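You operate a simulated robot arm through the tools that you are given. There is no shell and no other tool. Be economical: measure what you need, move in short steps, check, and stop when the job is done.

The job below is to be done with a simulated two-armed robot. You get a single attempt, and the scene is never put back.

JOB
Power the stacker up, test its lamps, set the belt to FAST, start.
Fine: shut the console door before the power goes on; start last.

Only the result counts: the job must be done as asked and must still hold three seconds after the hand-in. Knocking over, shifting, dropping, spilling or breaking anything else fails it.

ROBOT AND FRAMES
Two 7-joint arms with fingered hands on one trunk, on a base that drives. Base frame: it is fixed to the floor where the robot stands at the start and does not move with it; the origin is under the middle of the robot, x ahead of it, y to its left, z up. Lengths are in mm, angles in degrees, forces in N, time in s.
The left shoulder is at the start at [60, 138, 947], the right one opposite. With the tool pointing down near the work surface each hand reaches from about 100 to 900 mm from the robot's upright axis, wherever it stands, measured 20 degrees to its own side. Places, roughly: belt knob [1100, 300, 1300]; big stop button [1100, 100, 1300]; console door [900, 0, 600]; count knob [1000, 200, 1300]; jog button [900, 200, 1300]; lamps button [1200, 200, 1300]; lane four button [900, 300, 1300]; lane one button [800, 400, 1300]; lane three button [900, 300, 1300]; lane two button [800, 300, 1300]; mode knob [1100, 100, 1300]; power switch [900, 0, 900]; push out button [900, 200, 1300]; reset button [800, 200, 1300]; stop button [800, 300, 1300]; zero button [1000, 100, 1300]. Payload 4 kg a hand.
The tool frame of a hand sits at the grasp point between the pads (the TCP): z along the fingers, y along the line on which they close. The tips reach 36 mm beyond it. Largest opening 120 mm; the body of the gripper starts 42 mm behind the TCP. The gripper is a hand of 5 fingers: y runs from the thumb to the fingers, the wrist lies at [-15, -109, -200] in the tool frame, and closing takes about 1.5 s.
Orientation is that of the tool frame in the base frame, as a unit quaternion [x, y, z, w]. With the fingers straight down and the wrist toward the robot, the tool's x, y and z point along [0, 1, 0], [1, 0, 0] and [0, 0, -1] of the base frame.

CONTROLS
- The arms move only by the tool drive_tool. It takes "left_motion", "right_motion" or both (then of equal length, played together; a hand with none holds still); each is a list of rows, each a list of 3 entries, a list of its own where there are three numbers: the shift along the tool's x, y, z in units of 100 mm (1.0 is 100 mm), then the turn, a rotation vector about the tool's x, y, z in units of 60 degrees (1.0 is 60 degrees), then the gripper command, from -1 (shut) to 1 (fully open), values between in proportion. In form: [[[x, y, z], [ax, ay, az], grip], ...]. A call has 1 to 20 rows; each row is the pose to reach, as a shift and turn from the pose commanded when the call began, along the tool's axes at that moment. A call with a number of a shift or a turn outside -1 to 1 is refused whole. A row lasts 0.2 s, in which the tool goes at most 50 mm and 8.6 degrees; a call with a longer step from one row to the next is refused whole, and so is a gripper value outside its range. Where a pose cannot be reached the arm comes as near as it can. A force on the tool above 40 N (or 10 N above the force at the start of the call, whichever is more), or a blocked arm, ends the call early, and 0.2 s more pass. The fingers move at their own pace (about 153 mm/s each) and stop on an object; they squeeze with about 25 N. The grip force told is the motor's: it shows also when the fingers shut on nothing. Time passes only in rows, and 0.2 s behind the last, so rows that repeat a pose let the fingers close. The reply holds the time, the measured pose of the TCP, the force on the tool along the base axes, the opening and the grip force, in the units named above and with some noise, with the torque about the TCP (base axes, N m) and any sound that the robot's microphone picked up.
- Cameras (640 x 400 px; columns grow to the right, rows downward): "scene" is now at [60.4, 12.1, 1601.4]; the picture's right is [0.13, -0.99, 0.00], its down [-0.48, -0.06, -0.88] and it looks along [0.87, 0.12, -0.48] (base axes); focal length 258 px, centre (320, 200). "left" rides on the left gripper at [-69, -79, -131] in its tool frame; the picture's right is [-0.78, -0.29, 0.55], its down [0.55, -0.73, 0.40] and it looks along [0.29, 0.61, 0.74] (tool axes); focal length 222 px, centre (320, 200). "right" rides on the right gripper at [69, -79, -131] in its tool frame; the picture's right is [-0.78, 0.29, -0.55], its down [-0.55, -0.73, 0.40] and it looks along [-0.29, 0.61, 0.74] (tool axes); focal length 222 px, centre (320, 200). There is no depth. A picture from a camera that has moved, and an enlarged one, comes with that camera's place and axes in the base frame and with its lens.
- snapshot(camera): a new picture of that camera. The clock stands still meanwhile.
- lift_body(by): slides the trunk up (or, below 0, down) by that many mm; the arms and the scene camera ride with it, the base frame stays. It gives what a move gives, with no picture.
- roll_base(legs): drives the robot by 1 to 6 legs, each [ahead, left, turn to the left] in mm, mm and degrees, along the robot's own axes; the way and the turn of a leg run together, so that a leg with both is an arc; at most 1500 mm and 180 degrees a leg. The arms and the cameras ride along, it lands a little off, and it stops where it bumps. It gives what a move gives.
- grasp_type(shape, hand): the hand has 5 fingers and takes this shape, open, in about a second: jaw (thumb against the fingers, like two jaws); tri (thumb and two fingers); tip (a fingertip pinch); poke (one finger out to press); point (the index stretched); flat (the hand flat); cup (the hand cupped); fist (a fist). The gripper value then closes the fingers along that shape, each until it touches; the sizes above hold for jaw. It gives what a move gives, with no picture.
- aim_head(pan, tilt): turns the head with the scene camera to pan (to the left, within 86 degrees either way) and tilt (down, from -29 to 69), counted from straight ahead of the robot. It gives what a move gives.
- enlarge(camera, box): a new picture of the part [left, top, right, bottom] of that camera's present view, enlarged. The clock stands still meanwhile.
- hand_in(): hands the job in; it is judged then, once.

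Work in short steps. Places have to be worked out from the pictures, the camera data and where the tool is seen: move nearer, look again, correct. Check each grasp and each placing, and mend what went wrong. You have 120 turns and 100 pictures in all, those below and enlarged ones among them. Open the grippers and draw the arms clear of the work before you hand the job in, unless the task says otherwise; then end with one line.

The tools are called after ">>>" as a command line: name --argument value ..., lists and objects as JSON in quotes. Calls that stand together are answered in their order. drive_tool: Moves the arms, as the interface text tells. Its arguments: {"type":"object","properties":{"left_motion":{"type":"array"},"right_motion":{"type":"array"}},"required":[]} The other tools are called the same way: lift_body (by) slides the trunk up or down; grasp_type (shape, hand) gives the hand a shape; roll_base (legs) drives the base; aim_head (pan, tilt) turns the head that bears the scene camera; snapshot (camera) takes a picture; enlarge (camera, box) takes an enlarged picture of a part of a camera's view; hand_in () hands the job in.

At the start:

```text
clock: 0.0
left_ee_pos: [450.7, 351.4, 1150.7]
left_tcp_rot: [0.707, 0.707, 0.0, 0.0]
left_ft_force: [0.3, 0.3, 0.7]
left_ft_torque: [-0.02, -0.02, 0.02]
left_grip_width: 119.6
left_grip_force: 0.1
left_shape: jaw
right_ee_pos: [576.1, -62.6, 999.1]
right_tcp_rot: [0.707, 0.707, 0.0, 0.0]
right_ft_force: [0.3, 0.9, 0.6]
right_ft_torque: [0.04, -0.01, 0.03]
right_grip_width: 119.4
right_grip_force: 0.1
right_shape: jaw
trunk travel left (down, up): [-525.0, 65.0]
robot x, y, heading: [-2.7, -1.5, -0.1]
head pan, tilt: [7.7, 28.7]
```

scene: 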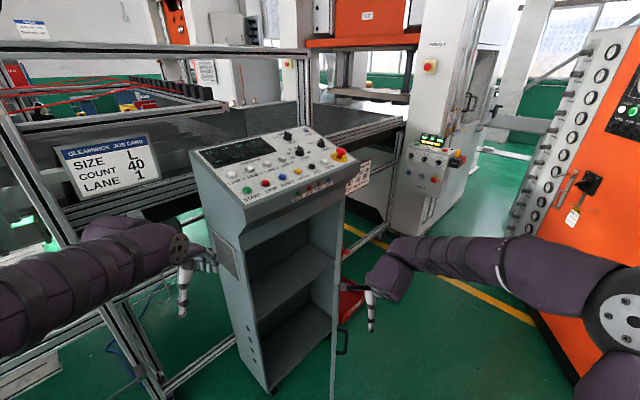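
right: 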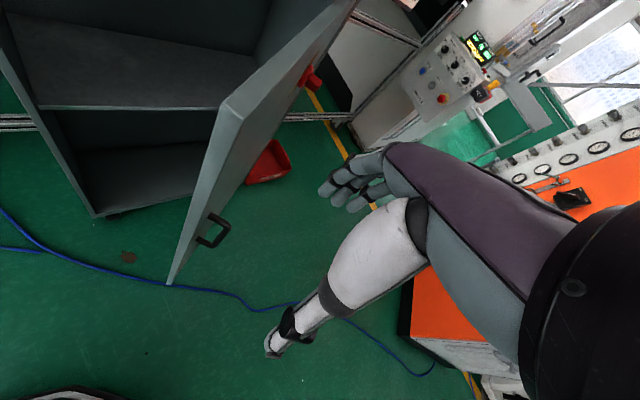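
left: 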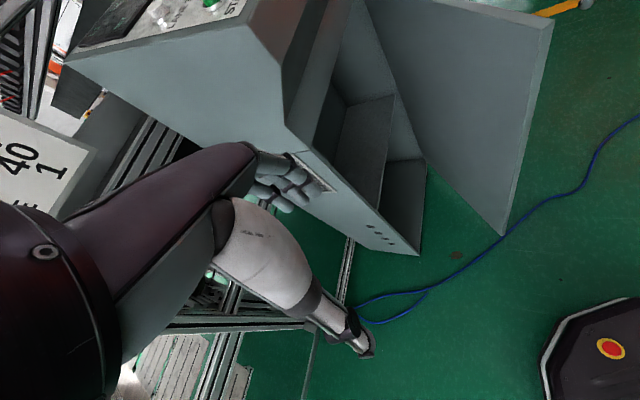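

The console is ahead with its door open toward the robot's right. I enlarge the panel and the door.

>>> enlarge --camera "scene" --box '[180, 115, 360, 227]'

>>> enlarge --camera "scene" --box '[200, 180, 400, 400]'

>>> enlarge --camera "scene" --box '[40, 120, 180, 210]'

```text
3.56 times, centred on (270, 171) of scene
camera zoom: at [60.4, 12.1, 1601.4], right [0.13, -0.99, 0.0], down [-0.48, -0.06, -0.88], along [0.87, 0.12, -0.48], focal length 918 px, centre (498, 303)
```

zoom: 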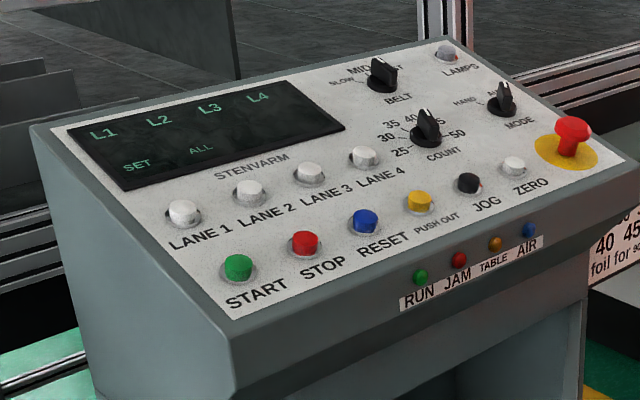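

```text
1.82 times, centred on (300, 290) of scene
camera zoom: at [60.4, 12.1, 1601.4], right [0.13, -0.99, 0.0], down [-0.48, -0.06, -0.88], along [0.87, 0.12, -0.48], focal length 469 px, centre (356, 36)
```

zoom: 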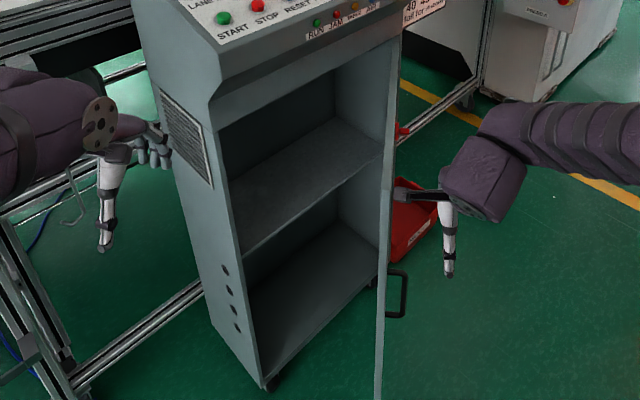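

```text
4.44 times, centred on (110, 165) of scene
camera zoom: at [60.4, 12.1, 1601.4], right [0.13, -0.99, 0.0], down [-0.48, -0.06, -0.88], along [0.87, 0.12, -0.48], focal length 1147 px, centre (1253, 356)
```

zoom: 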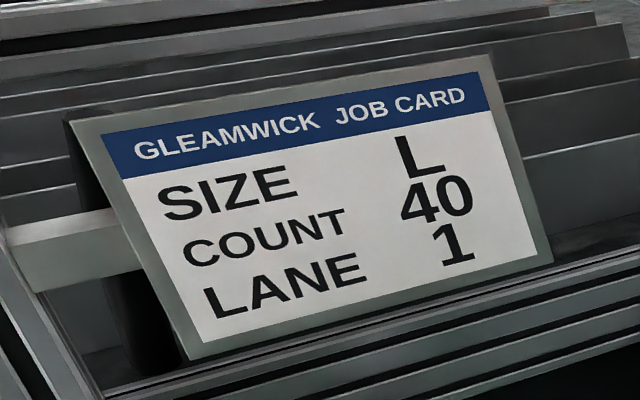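

The door stands about 45° open: hinge near (1040, 55), free edge near (607, 38). The console faces the robot's right-front, so I want to stand square to it. I check the floor to the right first.

>>> aim_head --pan -60 --tilt 40

>>> snapshot --camera "scene"

```text
clock: 1.4
left_ee_pos: [450.2, 351.9, 1148.8]
left_tcp_rot: [0.707, 0.707, 0.0, 0.0]
left_ft_force: [-0.4, 0.0, -0.6]
left_ft_torque: [-0.03, 0.0, 0.02]
left_grip_width: 119.7
left_grip_force: 0.1
left_shape: jaw
right_ee_pos: [575.6, -63.7, 999.9]
right_tcp_rot: [0.707, 0.707, 0.0, 0.001]
right_ft_force: [-0.2, -1.0, 0.3]
right_ft_torque: [-0.02, -0.02, 0.04]
right_grip_width: 119.6
right_grip_force: 0.1
right_shape: jaw
trunk travel left (down, up): [-525.0, 65.0]
robot x, y, heading: [0.2, -4.1, -0.5]
head pan, tilt: [-60.0, 40.0]
```

```text
93 pictures are left
camera scene: at [12.8, -73.6, 1584.0], right [-0.87, -0.5, 0.0], down [-0.32, 0.56, -0.77], along [0.38, -0.66, -0.64], focal length 258 px, centre (320, 200)
```

scene: 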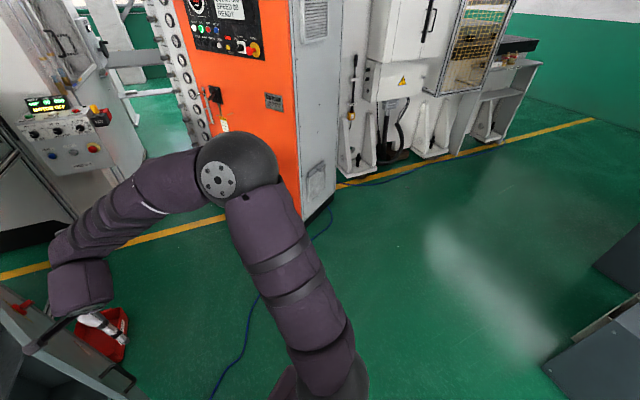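

Floor to the right is free; the red switch triangulates to about (918, 28, 900), on the outside of the door, and the handle to (640, 10, 715). I move right, then turn to square up with the console.

>>> roll_base --legs '[[0, -320, 0], [0, 0, 45]]'

>>> aim_head --pan 0 --tilt 35

>>> snapshot --camera "scene"

```text
clock: 5.6
left_ee_pos: [65.7, 253.4, 1149.8]
left_tcp_rot: [0.379, 0.925, 0.001, 0.0]
left_ft_force: [0.9, -0.2, 0.9]
left_ft_torque: [0.0, 0.0, 0.04]
left_grip_width: 119.6
left_grip_force: 0.0
left_shape: jaw
right_ee_pos: [449.0, 50.6, 1000.2]
right_tcp_rot: [0.38, 0.925, 0.001, 0.0]
right_ft_force: [0.2, 0.2, 0.4]
right_ft_torque: [-0.01, -0.03, -0.02]
right_grip_width: 119.6
right_grip_force: 0.0
right_shape: jaw
trunk travel left (down, up): [-525.0, 65.0]
robot x, y, heading: [1.0, -315.1, 45.4]
head pan, tilt: [-60.0, 40.0]
```

```text
clock: 6.9
left_ee_pos: [65.4, 254.3, 1150.3]
left_tcp_rot: [0.379, 0.925, 0.0, 0.0]
left_ft_force: [-0.4, 1.0, 0.1]
left_ft_torque: [0.01, -0.01, -0.02]
left_grip_width: 119.9
left_grip_force: 0.1
left_shape: jaw
right_ee_pos: [449.3, 49.3, 998.9]
right_tcp_rot: [0.38, 0.925, -0.001, 0.001]
right_ft_force: [0.5, 0.3, 0.5]
right_ft_torque: [0.01, -0.01, -0.01]
right_grip_width: 119.6
right_grip_force: 0.1
right_shape: jaw
trunk travel left (down, up): [-525.0, 65.0]
robot x, y, heading: [-2.9, -312.6, 45.7]
head pan, tilt: [0.0, 35.0]
```

```text
92 pictures are left
camera scene: at [40.8, -274.0, 1591.5], right [0.71, -0.7, 0.0], down [-0.4, -0.41, -0.82], along [0.58, 0.58, -0.57], focal length 258 px, centre (320, 200)
```

scene: 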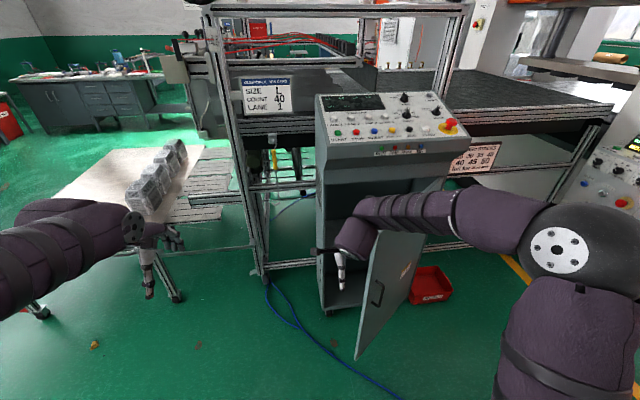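

The view is square to the console. I enlarge panel and door for triangulation.

>>> enlarge --camera "scene" --box '[310, 85, 470, 185]'

>>> enlarge --camera "scene" --box '[300, 180, 480, 370]'

```text
4.00 times, centred on (390, 135) of scene
camera zoom: at [40.8, -274.0, 1591.5], right [0.71, -0.7, 0.0], down [-0.4, -0.41, -0.82], along [0.58, 0.58, -0.57], focal length 1032 px, centre (40, 460)
```

zoom: 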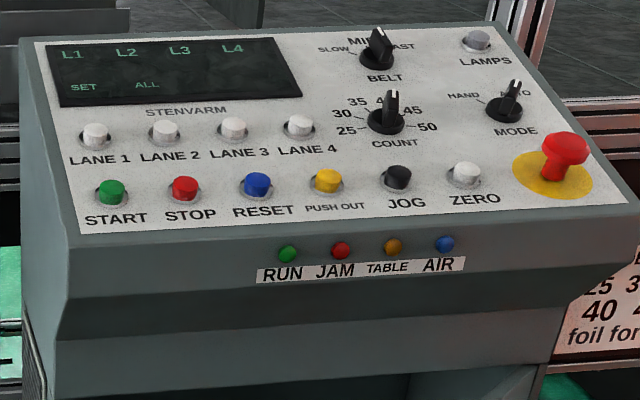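

```text
2.11 times, centred on (390, 275) of scene
camera zoom: at [40.8, -274.0, 1591.5], right [0.71, -0.7, 0.0], down [-0.4, -0.41, -0.82], along [0.58, 0.58, -0.57], focal length 543 px, centre (173, 42)
```

zoom: 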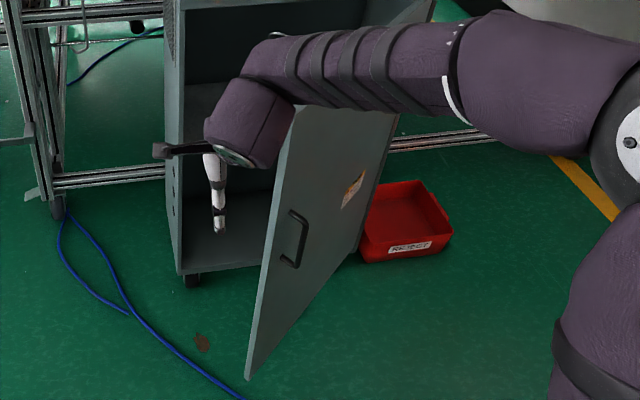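

Triangulated: start ≈ (738, 332, 1250), lamps ≈ (1213, 234, 1322), belt ≈ (1113, 293, 1320); console faces heading ~53°. Before driving closer I retract the right arm so it stays outside the door.

>>> drive_tool --right_motion '[[[-0.3, -0.3, 0], [0, 0, 0], 1], [[-0.6, -0.6, 0], [0, 0, 0], 1], [[-0.9, -0.9, 0], [0, 0, 0], 1], [[-1, -1, 0], [0, 0, 0], 1]]'

>>> drive_tool --right_motion '[[[0, -0.3, 0.3], [0, 0, 0], 1], [[0, -0.6, 0.6], [0, 0, 0], 1], [[0, -0.9, 0.9], [0, 0, 0], 1], [[0, -1, 1], [0, 0, 0], 1]]'

>>> grasp_type --hand "right" --shape "fist"

>>> roll_base --legs '[[284, -311, 0], [0, 0, 7]]'

>>> snapshot --camera "scene"

```text
clock: 7.9
left_ee_pos: [65.4, 253.2, 1150.2]
left_tcp_rot: [0.38, 0.925, 0.0, 0.001]
left_ft_force: [0.0, -1.2, 0.2]
left_ft_torque: [-0.01, -0.03, 0.02]
left_grip_width: 119.6
left_grip_force: 0.0
left_shape: jaw
right_ee_pos: [450.7, -91.8, 997.9]
right_tcp_rot: [0.38, 0.925, 0.001, -0.001]
right_ft_force: [1.0, 0.2, 1.0]
right_ft_torque: [-0.01, 0.01, -0.03]
right_grip_width: 119.6
right_grip_force: 0.0
right_shape: jaw
trunk travel left (down, up): [-525.0, 65.0]
robot x, y, heading: [-0.1, -314.5, 45.1]
head pan, tilt: [0.0, 35.0]
```

```text
clock: 8.9
left_ee_pos: [65.1, 251.9, 1150.5]
left_tcp_rot: [0.38, 0.925, 0.0, 0.001]
left_ft_force: [0.3, -0.4, -0.6]
left_ft_torque: [0.0, -0.02, 0.03]
left_grip_width: 119.8
left_grip_force: 0.0
left_shape: jaw
right_ee_pos: [392.4, -151.6, 916.6]
right_tcp_rot: [0.38, 0.925, 0.0, -0.001]
right_ft_force: [0.1, 0.1, 1.1]
right_ft_torque: [0.04, 0.02, 0.03]
right_grip_width: 119.8
right_grip_force: 0.1
right_shape: jaw
right hand out of reach, approached as far as the arm can: row 3, 4
trunk travel left (down, up): [-525.0, 65.0]
robot x, y, heading: [1.1, -316.3, 45.7]
head pan, tilt: [0.0, 35.0]
```

```text
clock: 9.8
left_ee_pos: [65.8, 252.7, 1150.6]
left_tcp_rot: [0.38, 0.925, 0.0, 0.0]
left_ft_force: [0.4, -0.6, -1.2]
left_ft_torque: [-0.02, -0.01, -0.03]
left_grip_width: 119.7
left_grip_force: 0.1
left_shape: jaw
right_ee_pos: [392.8, -151.7, 918.5]
right_tcp_rot: [0.38, 0.925, 0.0, 0.0]
right_ft_force: [0.1, -0.6, -1.4]
right_ft_torque: [-0.02, -0.02, -0.02]
right_grip_width: 0.0
right_grip_force: 0.0
right_shape: fist
trunk travel left (down, up): [-525.0, 65.0]
robot x, y, heading: [-1.9, -314.2, 45.4]
head pan, tilt: [0.0, 35.0]
```

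```text
clock: 12.9
left_ee_pos: [411.0, 238.2, 1149.2]
left_tcp_rot: [0.321, 0.947, 0.001, 0.0]
left_ft_force: [0.3, -0.6, 0.0]
left_ft_torque: [0.0, 0.01, 0.0]
left_grip_width: 119.8
left_grip_force: 0.1
left_shape: jaw
right_ee_pos: [785.1, -120.5, 918.0]
right_tcp_rot: [0.321, 0.947, 0.0, -0.001]
right_ft_force: [0.4, -0.1, -0.3]
right_ft_torque: [0.03, -0.04, -0.02]
right_grip_width: 0.0
right_grip_force: 0.1
right_shape: fist
trunk travel left (down, up): [-525.0, 65.0]
robot x, y, heading: [415.3, -327.9, 52.7]
head pan, tilt: [0.0, 35.0]
```

```text
89 pictures are left
camera scene: at [452.0, -286.1, 1591.5], right [0.79, -0.61, 0.0], down [-0.35, -0.46, -0.82], along [0.5, 0.65, -0.57], focal length 258 px, centre (320, 200)
```

scene: 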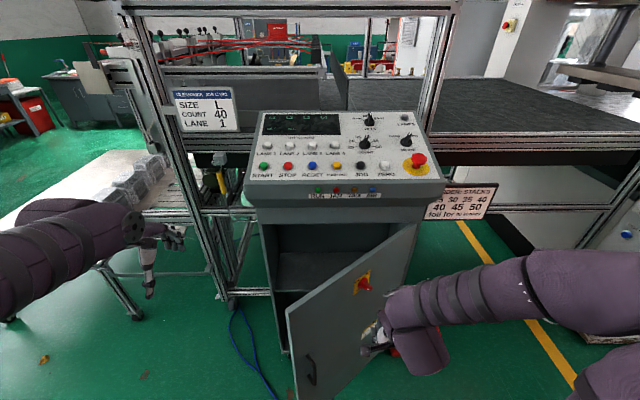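

The robot is square to the console. I bring the fist to the door's outer face near the free edge, between handle and switch, at z ≈ 810.

>>> drive_tool --right_motion '[[[0.25, 0, 0.3], [0, 0, 0], 1], [[0.5, 0.1, 0.6], [0, 0, 0], 1], [[0.75, 0.2, 0.9], [0, 0, 0], 1], [[1, 0.3, 1], [0, 0, 0], 1]]'

>>> snapshot --camera "scene"

>>> snapshot --camera "right"

```text
clock: 13.9
left_ee_pos: [411.0, 240.6, 1149.5]
left_tcp_rot: [0.321, 0.947, 0.0, -0.001]
left_ft_force: [-0.4, -0.3, 0.2]
left_ft_torque: [0.02, 0.02, 0.02]
left_grip_width: 119.9
left_grip_force: 0.2
left_shape: jaw
right_ee_pos: [724.8, -34.1, 817.4]
right_tcp_rot: [0.322, 0.947, 0.0, 0.0]
right_ft_force: [-0.3, -0.1, 0.3]
right_ft_torque: [-0.01, 0.03, -0.01]
right_grip_width: 0.0
right_grip_force: 0.1
right_shape: fist
trunk travel left (down, up): [-525.0, 65.0]
robot x, y, heading: [417.7, -331.0, 52.5]
head pan, tilt: [0.0, 35.0]
```

```text
88 pictures are left
camera scene: at [452.0, -285.9, 1591.5], right [0.79, -0.61, 0.0], down [-0.35, -0.46, -0.82], along [0.5, 0.65, -0.57], focal length 258 px, centre (320, 200)
```

scene: 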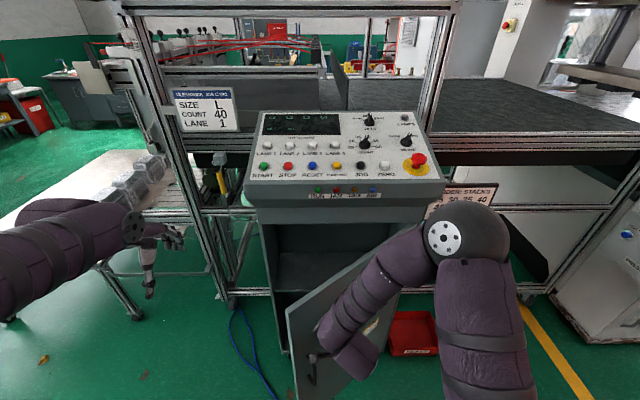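

```text
87 pictures are left
camera right: at [620.5, -55.8, 948.6], right [0.8, -0.25, 0.55], down [-0.01, -0.92, -0.4], along [0.6, 0.31, -0.74], focal length 222 px, centre (320, 200)
```

right: 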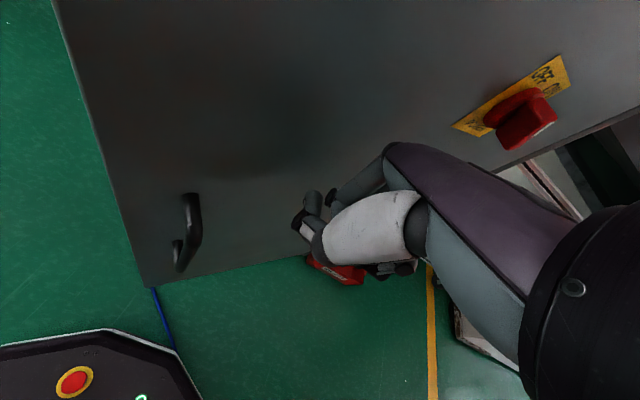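

I push the door toward closed in base +y and watch the force.

>>> drive_tool --right_motion '[[[0.15, 0.2, 0], [0, 0, 0], 1], [[0.3, 0.4, 0], [0, 0, 0], 1], [[0.45, 0.6, 0], [0, 0, 0], 1], [[0.6, 0.8, 0], [0, 0, 0], 1]]'

>>> snapshot --camera "scene"

```text
clock: 14.9
left_ee_pos: [412.4, 240.0, 1149.1]
left_tcp_rot: [0.321, 0.947, -0.001, -0.001]
left_ft_force: [-0.2, 0.6, 0.6]
left_ft_torque: [-0.04, -0.01, 0.02]
left_grip_width: 119.6
left_grip_force: 0.0
left_shape: jaw
right_ee_pos: [725.2, 64.9, 816.2]
right_tcp_rot: [0.321, 0.947, 0.0, 0.001]
right_ft_force: [-0.3, 0.1, -0.7]
right_ft_torque: [-0.03, 0.02, 0.01]
right_grip_width: 0.1
right_grip_force: 0.1
right_shape: fist
trunk travel left (down, up): [-525.0, 65.0]
robot x, y, heading: [416.0, -331.6, 52.5]
head pan, tilt: [0.0, 35.0]
```

```text
86 pictures are left
camera scene: at [452.4, -285.7, 1591.5], right [0.79, -0.61, 0.0], down [-0.35, -0.46, -0.82], along [0.5, 0.65, -0.57], focal length 258 px, centre (320, 200)
```

scene: 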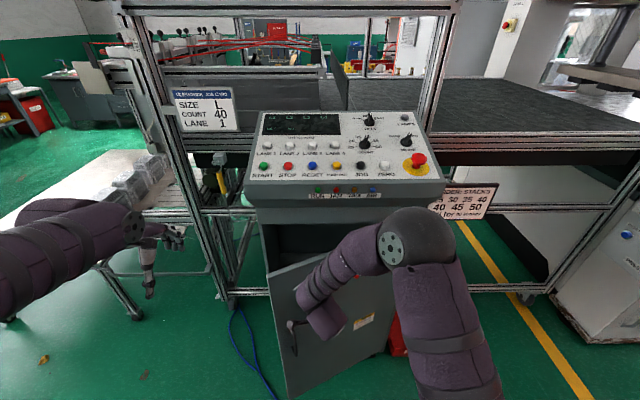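

The door is swinging. I continue along the arc.

>>> drive_tool --right_motion '[[[0.11, 0.22, 0], [0, 0, 0], 1], [[0.21, 0.44, 0], [0, 0, 0], 1], [[0.32, 0.66, 0], [0, 0, 0], 1], [[0.42, 0.88, 0], [0, 0, 0], 1]]'

>>> drive_tool --right_motion '[[[0.04, 0.24, 0], [0, 0, 0], 1], [[0.08, 0.48, 0], [0, 0, 0], 1], [[0.11, 0.7, 0], [0, 0, 0], 1]]'

>>> snapshot --camera "scene"

```text
clock: 15.9
left_ee_pos: [411.6, 240.0, 1149.5]
left_tcp_rot: [0.321, 0.947, 0.0, 0.0]
left_ft_force: [0.1, 0.2, 0.3]
left_ft_torque: [0.01, 0.01, 0.01]
left_grip_width: 119.9
left_grip_force: 0.0
left_shape: jaw
right_ee_pos: [746.9, 160.0, 817.3]
right_tcp_rot: [0.321, 0.947, 0.001, 0.0]
right_ft_force: [0.1, -0.1, -0.7]
right_ft_torque: [0.0, 0.0, 0.01]
right_grip_width: 0.0
right_grip_force: 0.0
right_shape: fist
trunk travel left (down, up): [-525.0, 65.0]
robot x, y, heading: [417.0, -332.6, 52.6]
head pan, tilt: [0.0, 35.0]
```

```text
clock: 16.7
left_ee_pos: [412.2, 239.7, 1149.9]
left_tcp_rot: [0.321, 0.947, 0.0, 0.0]
left_ft_force: [0.1, 0.3, 0.3]
left_ft_torque: [0.02, 0.01, 0.01]
left_grip_width: 119.5
left_grip_force: 0.1
left_shape: jaw
right_ee_pos: [780.9, 223.6, 818.0]
right_tcp_rot: [0.321, 0.947, 0.0, 0.0]
right_ft_force: [0.0, -0.1, -0.2]
right_ft_torque: [-0.01, 0.01, 0.0]
right_grip_width: 0.0
right_grip_force: 0.0
right_shape: fist
trunk travel left (down, up): [-525.0, 65.0]
robot x, y, heading: [415.8, -331.1, 52.7]
head pan, tilt: [0.0, 35.0]
```

```text
85 pictures are left
camera scene: at [453.0, -285.9, 1591.5], right [0.79, -0.61, 0.0], down [-0.35, -0.46, -0.82], along [0.5, 0.65, -0.57], focal length 258 px, centre (320, 200)
```

scene: 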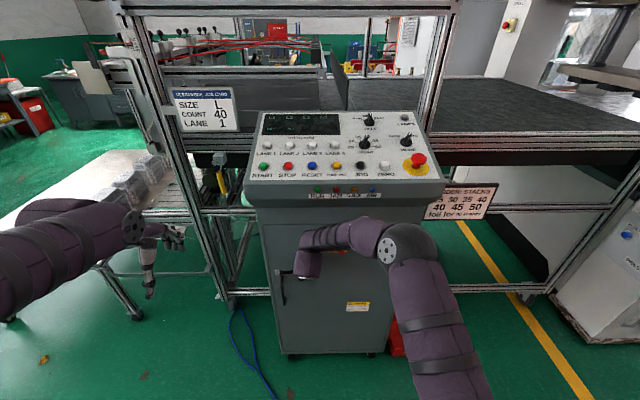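

The door looks nearly closed; I push on until it stops.

>>> drive_tool --right_motion '[[[0, 0.15, 0], [0, 0, 0], 1], [[0, 0.3, 0], [0, 0, 0], 1], [[0, 0.45, 0], [0, 0, 0], 1], [[0, 0.6, 0], [0, 0, 0], 1], [[0, 0.75, 0], [0, 0, 0], 1]]'

>>> snapshot --camera "right"

>>> enlarge --camera "scene" --box '[240, 190, 440, 360]'

```text
clock: 17.2
left_ee_pos: [411.8, 238.1, 1149.7]
left_tcp_rot: [0.322, 0.947, -0.001, 0.0]
left_ft_force: [-0.6, 0.8, -0.2]
left_ft_torque: [-0.03, 0.01, 0.01]
left_grip_width: 119.7
left_grip_force: 0.1
left_shape: jaw
right_ee_pos: [787.0, 233.6, 814.8]
right_tcp_rot: [0.32, 0.947, -0.007, -0.001]
right_ft_force: [-7.2, -15.5, 5.0]
right_ft_torque: [1.18, -0.74, -0.31]
right_grip_width: 0.0
right_grip_force: 0.1
right_shape: fist
trunk travel left (down, up): [-525.0, 65.0]
robot x, y, heading: [415.9, -330.0, 52.2]
head pan, tilt: [0.0, 35.0]
stopped in row 2 (right hand): the force on the tool passed its limit at 50 N (the readings are from after the stop); the commanded pose is now the measured one
```

```text
84 pictures are left
camera right: at [682.7, 212.8, 945.9], right [0.8, -0.24, 0.54], down [-0.01, -0.92, -0.39], along [0.59, 0.3, -0.74], focal length 222 px, centre (320, 200)
```

right: 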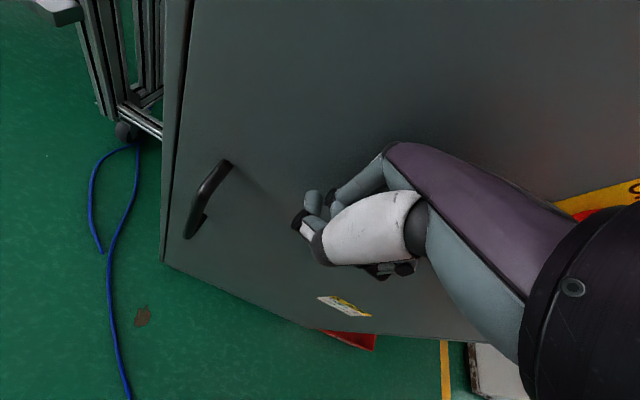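

```text
2.35 times, centred on (340, 275) of scene
camera zoom: at [452.0, -286.6, 1591.6], right [0.79, -0.61, 0.0], down [-0.35, -0.46, -0.82], along [0.5, 0.65, -0.57], focal length 607 px, centre (273, 24)
```

zoom: 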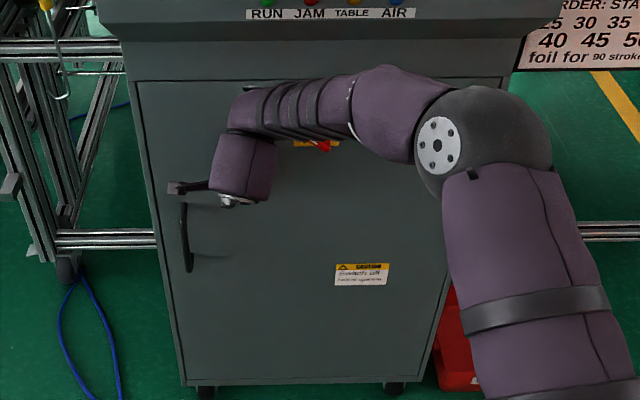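

The door is shut flush in its frame. I back off and look at the power switch.

>>> drive_tool --right_motion '[[[0, -0.45, 0], [0, 0, 0], 1], [[-0.2, -0.9, 0], [0, 0, 0], 1], [[-0.6, -1, 0], [0, 0, 0], 1], [[-1, -1, 0], [0, 0, 0], 1]]'

>>> snapshot --camera "right"

>>> snapshot --camera "scene"

```text
clock: 18.2
left_ee_pos: [411.6, 238.8, 1149.4]
left_tcp_rot: [0.321, 0.947, -0.001, -0.001]
left_ft_force: [-1.3, 0.2, -0.2]
left_ft_torque: [-0.03, 0.02, -0.01]
left_grip_width: 119.7
left_grip_force: 0.1
left_shape: jaw
right_ee_pos: [805.5, 94.3, 817.6]
right_tcp_rot: [0.32, 0.947, -0.005, -0.002]
right_ft_force: [-0.9, -0.2, -0.7]
right_ft_torque: [0.03, 0.04, 0.04]
right_grip_width: 0.1
right_grip_force: 0.1
right_shape: fist
trunk travel left (down, up): [-525.0, 65.0]
robot x, y, heading: [418.0, -332.1, 52.6]
head pan, tilt: [0.0, 35.0]
```

```text
82 pictures are left
camera right: at [702.4, 73.7, 949.1], right [0.8, -0.24, 0.54], down [-0.01, -0.92, -0.39], along [0.59, 0.31, -0.74], focal length 222 px, centre (320, 200)
```

right: 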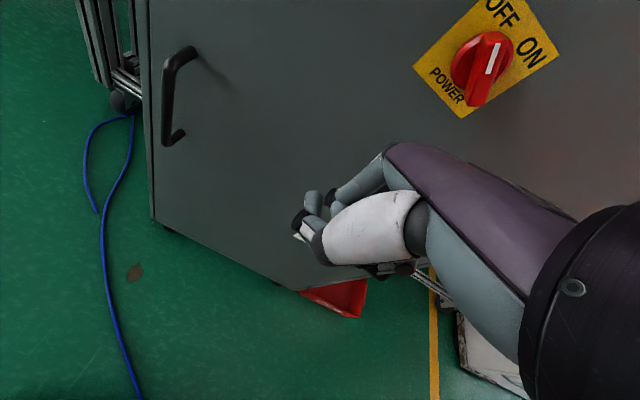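

```text
81 pictures are left
camera scene: at [452.8, -286.8, 1591.5], right [0.79, -0.61, 0.0], down [-0.35, -0.45, -0.82], along [0.5, 0.65, -0.57], focal length 258 px, centre (320, 200)
```

scene: 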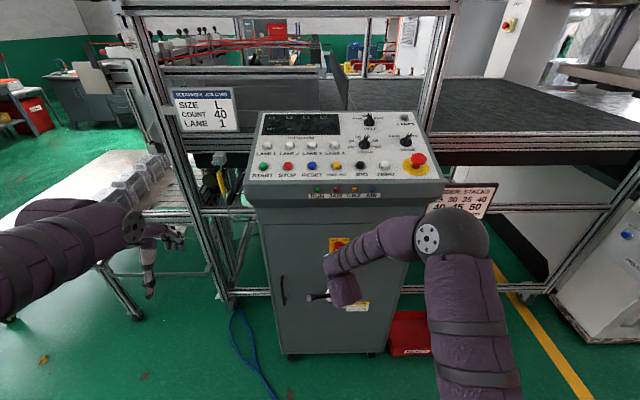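

The switch is a rotary knob on the door with OFF upper-left and ON upper-right. I enlarge it.

>>> enlarge --camera "right" --box '[400, 0, 580, 120]'

>>> enlarge --camera "scene" --box '[300, 215, 380, 275]'

```text
3.33 times, centred on (490, 60) of right
camera zoom: at [702.4, 73.7, 949.1], right [0.8, -0.24, 0.54], down [-0.01, -0.92, -0.39], along [0.59, 0.31, -0.74], focal length 740 px, centre (-247, 667)
```

zoom: 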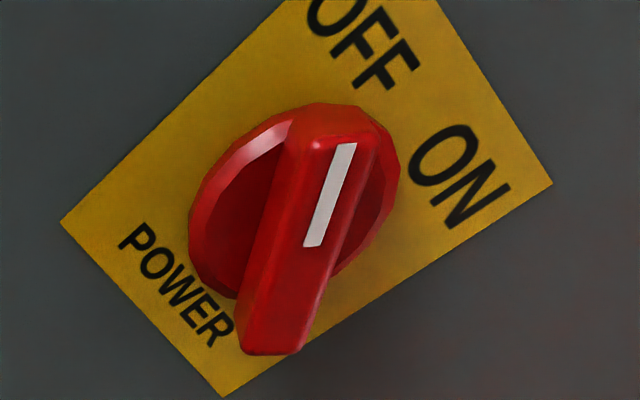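

```text
6.67 times, centred on (340, 245) of scene
camera zoom: at [452.8, -286.8, 1591.5], right [0.79, -0.61, 0.0], down [-0.35, -0.45, -0.82], along [0.5, 0.65, -0.57], focal length 1720 px, centre (187, -100)
```

zoom: 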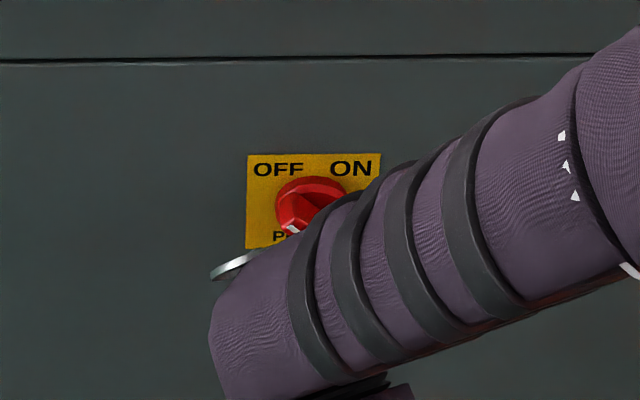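

Switch knob triangulates to (914, 198, 930). I change to poke, raise the hand and pitch it to point at the door.

>>> grasp_type --hand "right" --shape "poke"

>>> drive_tool --right_motion '[[[0, 0, -0.15], [-0.14, 0, 0], 1], [[0, 0, -0.3], [-0.28, 0, 0], 1], [[0, 0, -0.45], [-0.42, 0, 0], 1], [[0, 0, -0.6], [-0.56, 0, 0], 1], [[0, 0, -0.8], [-0.7, 0, 0], 1], [[0, 0, -0.9], [-0.84, 0, 0], 1], [[0, 0, -1], [-0.98, 0, 0], 1]]'

>>> drive_tool --right_motion '[[[0, 0, 0], [-0.14, 0, 0], 1], [[0, 0, 0], [-0.28, 0, 0], 1], [[0, 0, 0], [-0.42, 0, 0], 1], [[0, 0, 0], [-0.52, 0, 0], 1]]'

>>> snapshot --camera "scene"

>>> snapshot --camera "right"

```text
clock: 19.1
left_ee_pos: [411.8, 238.6, 1149.5]
left_tcp_rot: [0.321, 0.947, 0.0, 0.0]
left_ft_force: [0.0, -0.7, 0.3]
left_ft_torque: [-0.03, 0.03, 0.0]
left_grip_width: 119.7
left_grip_force: 0.0
left_shape: jaw
right_ee_pos: [805.1, 94.6, 816.7]
right_tcp_rot: [0.32, 0.947, -0.005, -0.002]
right_ft_force: [-0.7, 0.8, 0.3]
right_ft_torque: [0.02, 0.02, -0.03]
right_grip_width: 0.1
right_grip_force: 0.0
right_shape: poke
trunk travel left (down, up): [-525.0, 65.0]
robot x, y, heading: [412.7, -332.9, 52.5]
head pan, tilt: [0.0, 35.0]
```

```text
clock: 20.7
left_ee_pos: [412.7, 240.1, 1149.4]
left_tcp_rot: [0.321, 0.947, 0.001, 0.0]
left_ft_force: [-0.1, 0.8, -0.6]
left_ft_torque: [-0.03, 0.03, -0.02]
left_grip_width: 119.6
left_grip_force: 0.0
left_shape: jaw
right_ee_pos: [806.6, 95.0, 916.9]
right_tcp_rot: [0.28, 0.827, 0.461, 0.157]
right_ft_force: [-0.2, -0.2, 0.1]
right_ft_torque: [0.02, 0.0, 0.0]
right_grip_width: 0.1
right_grip_force: 0.1
right_shape: poke
trunk travel left (down, up): [-525.0, 65.0]
robot x, y, heading: [416.1, -333.2, 52.5]
head pan, tilt: [0.0, 35.0]
```

```text
clock: 21.7
left_ee_pos: [411.8, 239.0, 1150.8]
left_tcp_rot: [0.321, 0.947, 0.0, 0.001]
left_ft_force: [0.5, -0.3, -0.3]
left_ft_torque: [0.01, -0.01, 0.0]
left_grip_width: 119.5
left_grip_force: 0.0
left_shape: jaw
right_ee_pos: [806.4, 95.5, 917.1]
right_tcp_rot: [0.227, 0.671, 0.668, 0.227]
right_ft_force: [-0.8, 0.0, -0.1]
right_ft_torque: [-0.03, -0.02, -0.02]
right_grip_width: 0.3
right_grip_force: 0.0
right_shape: poke
trunk travel left (down, up): [-525.0, 65.0]
robot x, y, heading: [418.3, -332.5, 52.6]
head pan, tilt: [0.0, 35.0]
```

```text
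78 pictures are left
camera scene: at [451.9, -286.0, 1591.6], right [0.79, -0.61, 0.0], down [-0.35, -0.46, -0.82], along [0.5, 0.65, -0.57], focal length 258 px, centre (320, 200)
```

scene: 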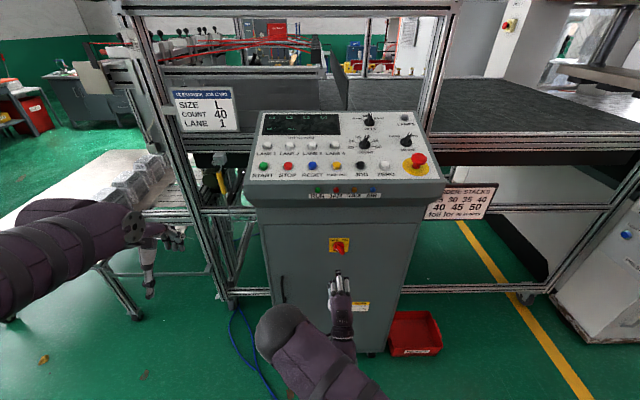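

```text
77 pictures are left
camera right: at [670.4, 31.5, 838.6], right [0.29, -0.91, 0.3], down [0.67, -0.02, -0.74], along [0.68, 0.42, 0.61], focal length 222 px, centre (320, 200)
```

right: 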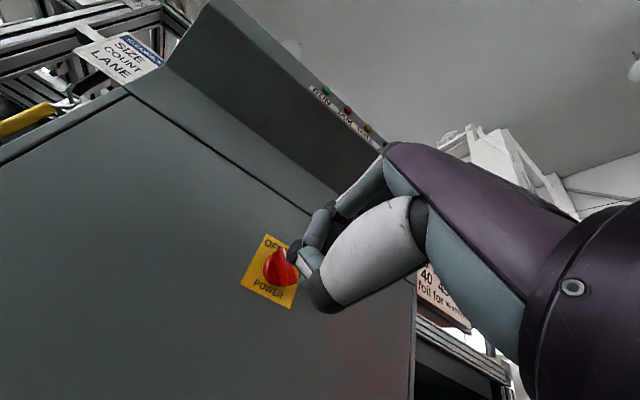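

>>> enlarge --camera "scene" --box '[290, 230, 390, 350]'

>>> enlarge --camera "right" --box '[220, 180, 440, 330]'

```text
3.33 times, centred on (340, 290) of scene
camera zoom: at [451.9, -286.0, 1591.6], right [0.79, -0.61, 0.0], down [-0.35, -0.46, -0.82], along [0.5, 0.65, -0.57], focal length 860 px, centre (253, -100)
```

zoom: 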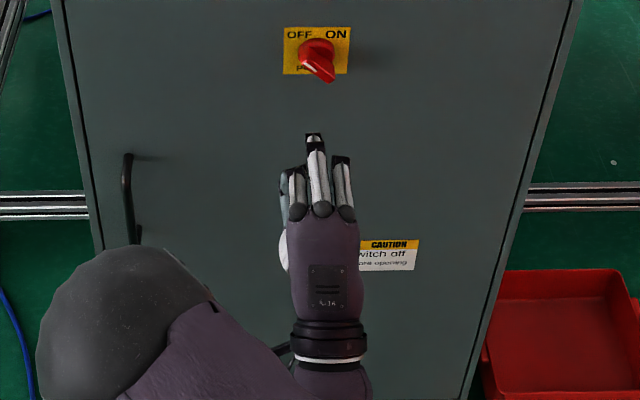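

```text
2.67 times, centred on (330, 255) of right
camera zoom: at [670.4, 31.5, 838.6], right [0.29, -0.91, 0.3], down [0.67, -0.02, -0.74], along [0.68, 0.42, 0.61], focal length 592 px, centre (293, 53)
```

zoom: 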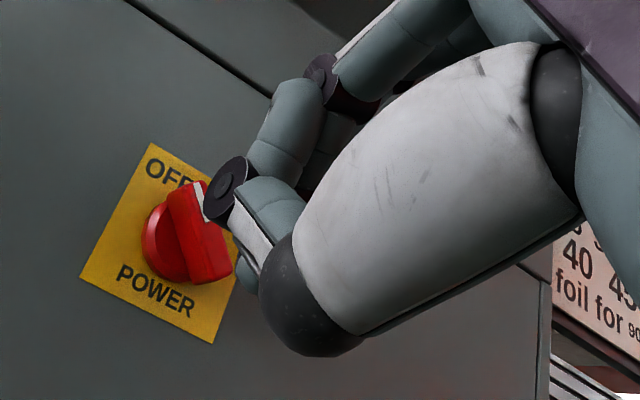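

The hand points at the door; the switch plate centre is about (915, 210, 928), bar front ~50 mm out. I'll pinch the bar and twist: tri shape, roll +60° clockwise and centre on the switch axis.

>>> grasp_type --hand "right" --shape "tri"

>>> drive_tool --right_motion '[[[-0.03, 0.02, 0], [0, 0, 0.14], 1], [[-0.06, 0.04, 0], [0, 0, 0.28], 1], [[-0.09, 0.06, 0], [0, 0, 0.42], 1], [[-0.12, 0.08, 0], [0, 0, 0.56], 1], [[-0.15, 0.1, 0], [0, 0, 0.7], 1], [[-0.17, 0.11, 0], [0, 0, 0.84], 1], [[-0.17, 0.11, 0], [0, 0, 0.98], 1]]'

>>> snapshot --camera "scene"

>>> snapshot --camera "right"

```text
clock: 22.6
left_ee_pos: [411.6, 239.5, 1149.9]
left_tcp_rot: [0.322, 0.947, -0.001, 0.0]
left_ft_force: [1.0, 0.4, 0.4]
left_ft_torque: [0.03, 0.02, -0.02]
left_grip_width: 119.4
left_grip_force: 0.0
left_shape: jaw
right_ee_pos: [807.1, 95.3, 917.0]
right_tcp_rot: [0.228, 0.674, 0.665, 0.226]
right_ft_force: [-1.5, -0.5, 0.3]
right_ft_torque: [0.02, -0.02, -0.01]
right_grip_width: 119.8
right_grip_force: 0.0
right_shape: tri
trunk travel left (down, up): [-525.0, 65.0]
robot x, y, heading: [413.4, -331.9, 52.5]
head pan, tilt: [0.0, 35.0]
```

```text
clock: 24.2
left_ee_pos: [412.6, 238.8, 1148.8]
left_tcp_rot: [0.322, 0.947, 0.0, 0.0]
left_ft_force: [1.1, 0.3, 0.3]
left_ft_torque: [-0.01, 0.02, 0.02]
left_grip_width: 119.8
left_grip_force: 0.2
left_shape: jaw
right_ee_pos: [820.7, 84.1, 926.3]
right_tcp_rot: [0.53, 0.474, 0.691, -0.131]
right_ft_force: [0.1, 0.0, 0.0]
right_ft_torque: [0.0, 0.02, -0.01]
right_grip_width: 120.2
right_grip_force: 0.0
right_shape: tri
trunk travel left (down, up): [-525.0, 65.0]
robot x, y, heading: [415.8, -331.9, 52.5]
head pan, tilt: [0.0, 35.0]
```

```text
74 pictures are left
camera scene: at [452.5, -286.4, 1591.5], right [0.79, -0.61, 0.0], down [-0.35, -0.46, -0.82], along [0.5, 0.65, -0.57], focal length 258 px, centre (320, 200)
```

scene: 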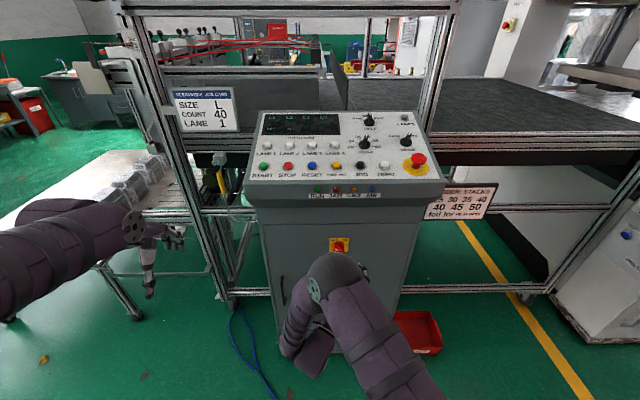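

```text
73 pictures are left
camera right: at [657.2, 42.7, 946.5], right [0.18, -0.84, -0.52], down [-0.04, 0.52, -0.85], along [0.98, 0.18, 0.06], focal length 222 px, centre (320, 200)
```

right: 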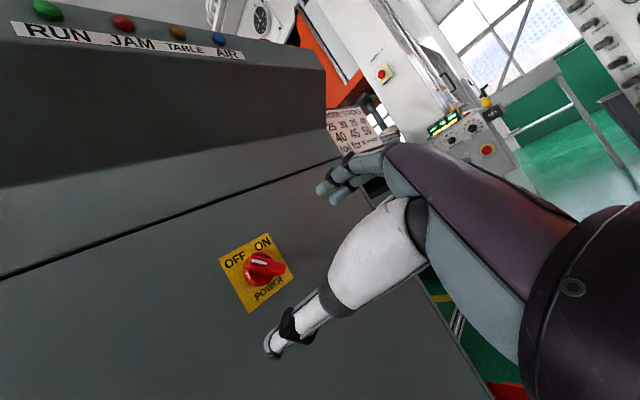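

>>> enlarge --camera "right" --box '[205, 220, 305, 320]'

```text
4.00 times, centred on (255, 270) of right
camera zoom: at [657.2, 42.7, 946.5], right [0.18, -0.84, -0.52], down [-0.04, 0.52, -0.85], along [0.98, 0.18, 0.06], focal length 888 px, centre (580, -80)
```

zoom: 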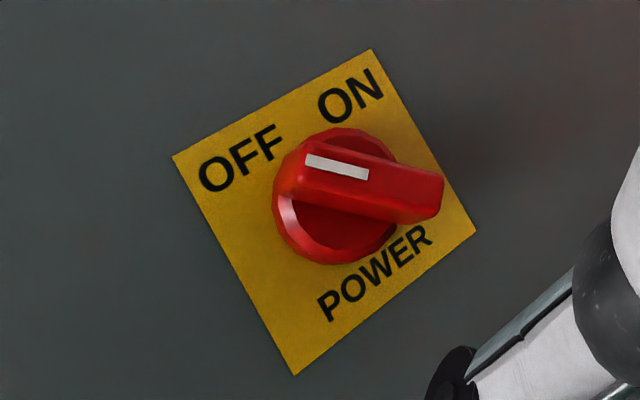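

Pointer is at about −45° (OFF); ON presumably +45°, so a 90° clockwise twist. I test in free air that the wrist can roll that far.

>>> drive_tool --right_motion '[[[0, 0, 0], [0, 0, 0.14], 1], [[0, 0, 0], [0, 0, 0.28], 1], [[0, 0, 0], [0, 0, 0.42], 1], [[0, 0, 0], [0, 0, 0.56], 1], [[0, 0, 0], [0, 0, 0.7], 1], [[0, 0, 0], [0, 0, 0.84], 1], [[0, 0, 0], [0, 0, 0.98], 1]]'

>>> drive_tool --right_motion '[[[0, 0, 0], [0, 0, 0.14], 1], [[0, 0, 0], [0, 0, 0.28], 1], [[0, 0, 0], [0, 0, 0.42], 1]]'

>>> snapshot --camera "scene"

```text
clock: 25.8
left_ee_pos: [412.3, 238.8, 1149.7]
left_tcp_rot: [0.322, 0.947, 0.0, 0.0]
left_ft_force: [0.3, 0.3, -0.2]
left_ft_torque: [0.03, -0.03, -0.02]
left_grip_width: 119.6
left_grip_force: 0.0
left_shape: jaw
right_ee_pos: [820.9, 85.2, 926.5]
right_tcp_rot: [0.694, 0.154, 0.537, -0.454]
right_ft_force: [0.0, -0.5, 0.1]
right_ft_torque: [-0.02, 0.02, 0.02]
right_grip_width: 120.1
right_grip_force: 0.0
right_shape: tri
trunk travel left (down, up): [-525.0, 65.0]
robot x, y, heading: [414.7, -333.2, 52.2]
head pan, tilt: [0.0, 35.0]
```

```text
clock: 26.6
left_ee_pos: [412.7, 239.3, 1150.1]
left_tcp_rot: [0.322, 0.947, 0.0, 0.0]
left_ft_force: [-0.4, 0.1, 1.1]
left_ft_torque: [-0.04, 0.02, -0.02]
left_grip_width: 119.6
left_grip_force: 0.1
left_shape: jaw
right_ee_pos: [819.5, 85.6, 926.0]
right_tcp_rot: [0.711, -0.001, 0.425, -0.56]
right_ft_force: [-0.9, -0.4, 0.2]
right_ft_torque: [0.0, -0.05, -0.01]
right_grip_width: 120.1
right_grip_force: 0.0
right_shape: tri
trunk travel left (down, up): [-525.0, 65.0]
robot x, y, heading: [417.9, -331.4, 52.5]
head pan, tilt: [0.0, 35.0]
```

```text
71 pictures are left
camera scene: at [452.6, -286.7, 1591.5], right [0.79, -0.61, 0.0], down [-0.35, -0.45, -0.82], along [0.5, 0.65, -0.57], focal length 258 px, centre (320, 200)
```

scene: 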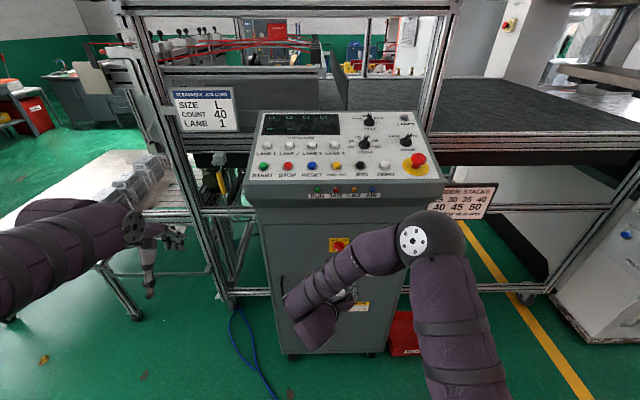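

Full roll is reachable. I roll back to +45° so the fingers straddle the bar.

>>> drive_tool --right_motion '[[[0, 0, 0], [0, 0, -0.14], 1], [[0, 0, 0], [0, 0, -0.28], 1], [[0, 0, 0], [0, 0, -0.42], 1], [[0, 0, 0], [0, 0, -0.56], 1], [[0, 0, 0], [0, 0, -0.7], 1], [[0, 0, 0], [0, 0, -0.84], 1], [[0, 0, 0], [0, 0, -0.98], 1]]'

>>> drive_tool --right_motion '[[[0, 0, 0], [0, 0, -0.14], 1], [[0, 0, 0], [0, 0, -0.28], 1], [[0, 0, 0], [0, 0, -0.42], 1], [[0, 0, 0], [0, 0, -0.56], 1], [[0, 0, 0], [0, 0, -0.65], 1]]'

>>> drive_tool --right_motion '[[[0, 0, 0.2], [0, 0, 0], 1], [[0, 0, 0.4], [0, 0, 0], 1], [[0, 0, 0.5], [0, 0, 0], 1]]'

>>> snapshot --camera "right"

>>> enlarge --camera "scene" --box '[280, 220, 400, 320]'

```text
clock: 28.2
left_ee_pos: [412.3, 238.6, 1149.5]
left_tcp_rot: [0.322, 0.947, 0.0, 0.0]
left_ft_force: [0.5, 0.1, 1.0]
left_ft_torque: [-0.02, 0.03, 0.03]
left_grip_width: 119.8
left_grip_force: 0.1
left_shape: jaw
right_ee_pos: [819.4, 85.6, 927.1]
right_tcp_rot: [0.62, 0.349, 0.646, -0.277]
right_ft_force: [-0.2, 0.0, -0.6]
right_ft_torque: [-0.03, -0.01, 0.03]
right_grip_width: 120.1
right_grip_force: 0.0
right_shape: tri
trunk travel left (down, up): [-525.0, 65.0]
robot x, y, heading: [417.2, -330.0, 52.6]
head pan, tilt: [0.0, 35.0]
```

```text
clock: 29.4
left_ee_pos: [413.5, 239.8, 1150.0]
left_tcp_rot: [0.321, 0.947, 0.0, 0.001]
left_ft_force: [-0.3, -0.6, 0.5]
left_ft_torque: [0.01, -0.02, 0.01]
left_grip_width: 119.7
left_grip_force: 0.0
left_shape: jaw
right_ee_pos: [820.6, 84.2, 926.4]
right_tcp_rot: [0.468, 0.535, 0.702, -0.046]
right_ft_force: [0.7, -0.2, 0.3]
right_ft_torque: [0.03, -0.01, -0.02]
right_grip_width: 120.2
right_grip_force: 0.0
right_shape: tri
trunk travel left (down, up): [-525.0, 65.0]
robot x, y, heading: [415.0, -330.9, 52.5]
head pan, tilt: [0.0, 35.0]
```

```text
clock: 30.2
left_ee_pos: [412.2, 239.2, 1149.1]
left_tcp_rot: [0.322, 0.947, -0.001, 0.0]
left_ft_force: [-0.2, 0.5, -0.5]
left_ft_torque: [0.01, 0.0, -0.03]
left_grip_width: 119.5
left_grip_force: 0.0
left_shape: jaw
right_ee_pos: [851.4, 124.8, 926.0]
right_tcp_rot: [0.468, 0.535, 0.702, -0.046]
right_ft_force: [-0.5, -0.8, 0.4]
right_ft_torque: [-0.02, 0.01, 0.03]
right_grip_width: 120.0
right_grip_force: 0.0
right_shape: tri
trunk travel left (down, up): [-525.0, 65.0]
robot x, y, heading: [416.0, -331.5, 52.4]
head pan, tilt: [0.0, 35.0]
```

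```text
70 pictures are left
camera right: at [686.9, 83.7, 920.0], right [0.27, -0.9, -0.34], down [0.13, 0.39, -0.91], along [0.95, 0.2, 0.22], focal length 222 px, centre (320, 200)
```

right: 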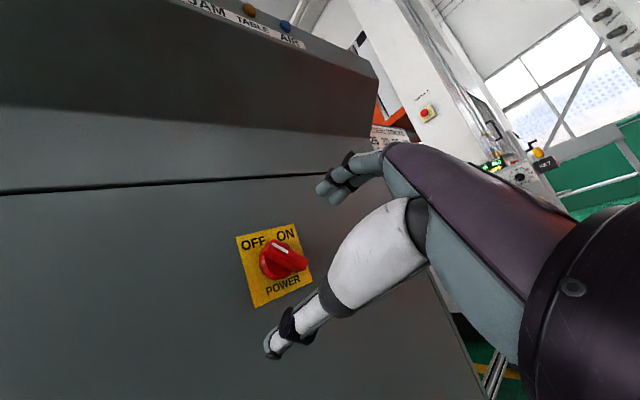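

```text
4.00 times, centred on (340, 270) of scene
camera zoom: at [452.5, -286.3, 1591.5], right [0.79, -0.61, 0.0], down [-0.35, -0.46, -0.82], along [0.5, 0.65, -0.57], focal length 1032 px, centre (240, -80)
```

zoom: 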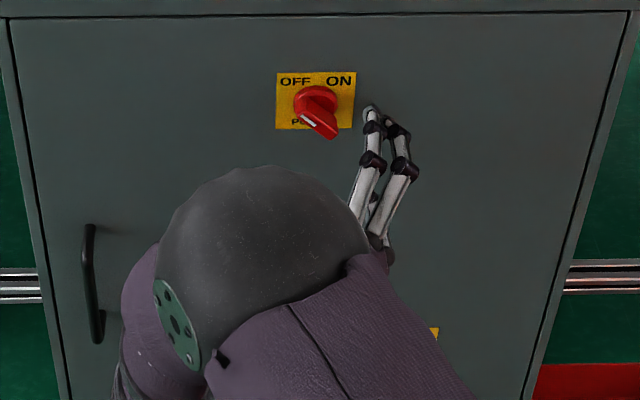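

Bar front centre triangulates to (899, 180, 927): 73 mm ahead of the TCP and 4 mm right. I advance 56 mm and close.

>>> drive_tool --right_motion '[[[-0.03, 0.035, 0.2], [0, 0, 0], 1], [[-0.03, 0.035, 0.4], [0, 0, 0], 1], [[-0.03, 0.035, 0.56], [0, 0, 0], 1], [[-0.03, 0.035, 0.56], [0, 0, 0], 1]]'

>>> enlarge --camera "right" --box '[200, 120, 460, 380]'

>>> enlarge --camera "scene" --box '[280, 220, 400, 320]'

```text
clock: 31.2
left_ee_pos: [412.7, 239.9, 1148.7]
left_tcp_rot: [0.321, 0.947, 0.001, 0.001]
left_ft_force: [0.1, 0.6, 1.0]
left_ft_torque: [-0.01, 0.02, 0.01]
left_grip_width: 119.5
left_grip_force: 0.1
left_shape: jaw
right_ee_pos: [887.4, 166.4, 925.6]
right_tcp_rot: [0.469, 0.535, 0.702, -0.047]
right_ft_force: [-0.6, -0.4, 0.1]
right_ft_torque: [0.01, -0.01, -0.03]
right_grip_width: 120.0
right_grip_force: 0.0
right_shape: tri
trunk travel left (down, up): [-525.0, 65.0]
robot x, y, heading: [417.6, -331.6, 52.1]
head pan, tilt: [0.0, 35.0]
```

```text
1.54 times, centred on (330, 250) of right
camera zoom: at [724.1, 124.8, 920.0], right [0.27, -0.9, -0.34], down [0.13, 0.39, -0.91], along [0.95, 0.2, 0.22], focal length 342 px, centre (305, 123)
```

zoom: 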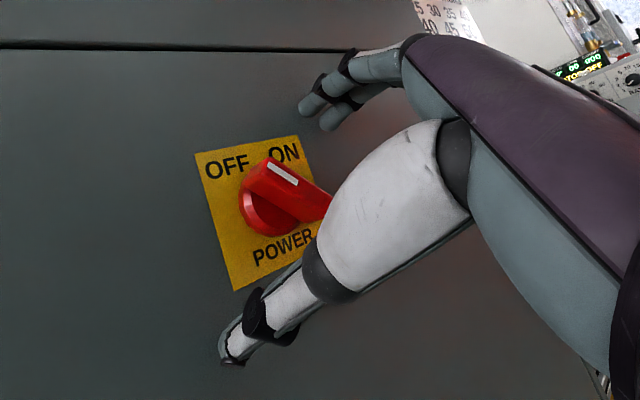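

```text
4.00 times, centred on (340, 270) of scene
camera zoom: at [452.3, -286.3, 1591.5], right [0.79, -0.61, 0.0], down [-0.35, -0.46, -0.82], along [0.5, 0.65, -0.57], focal length 1032 px, centre (240, -80)
```

zoom: 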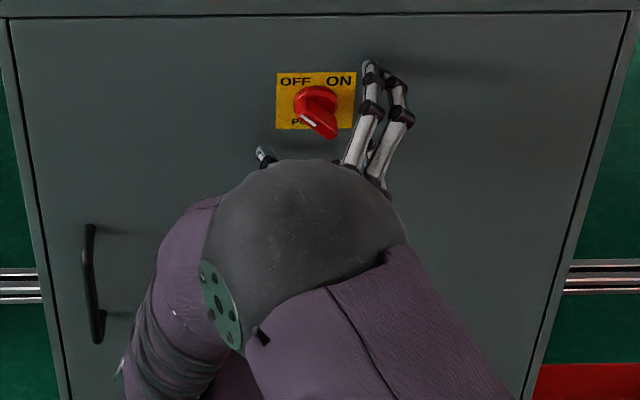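

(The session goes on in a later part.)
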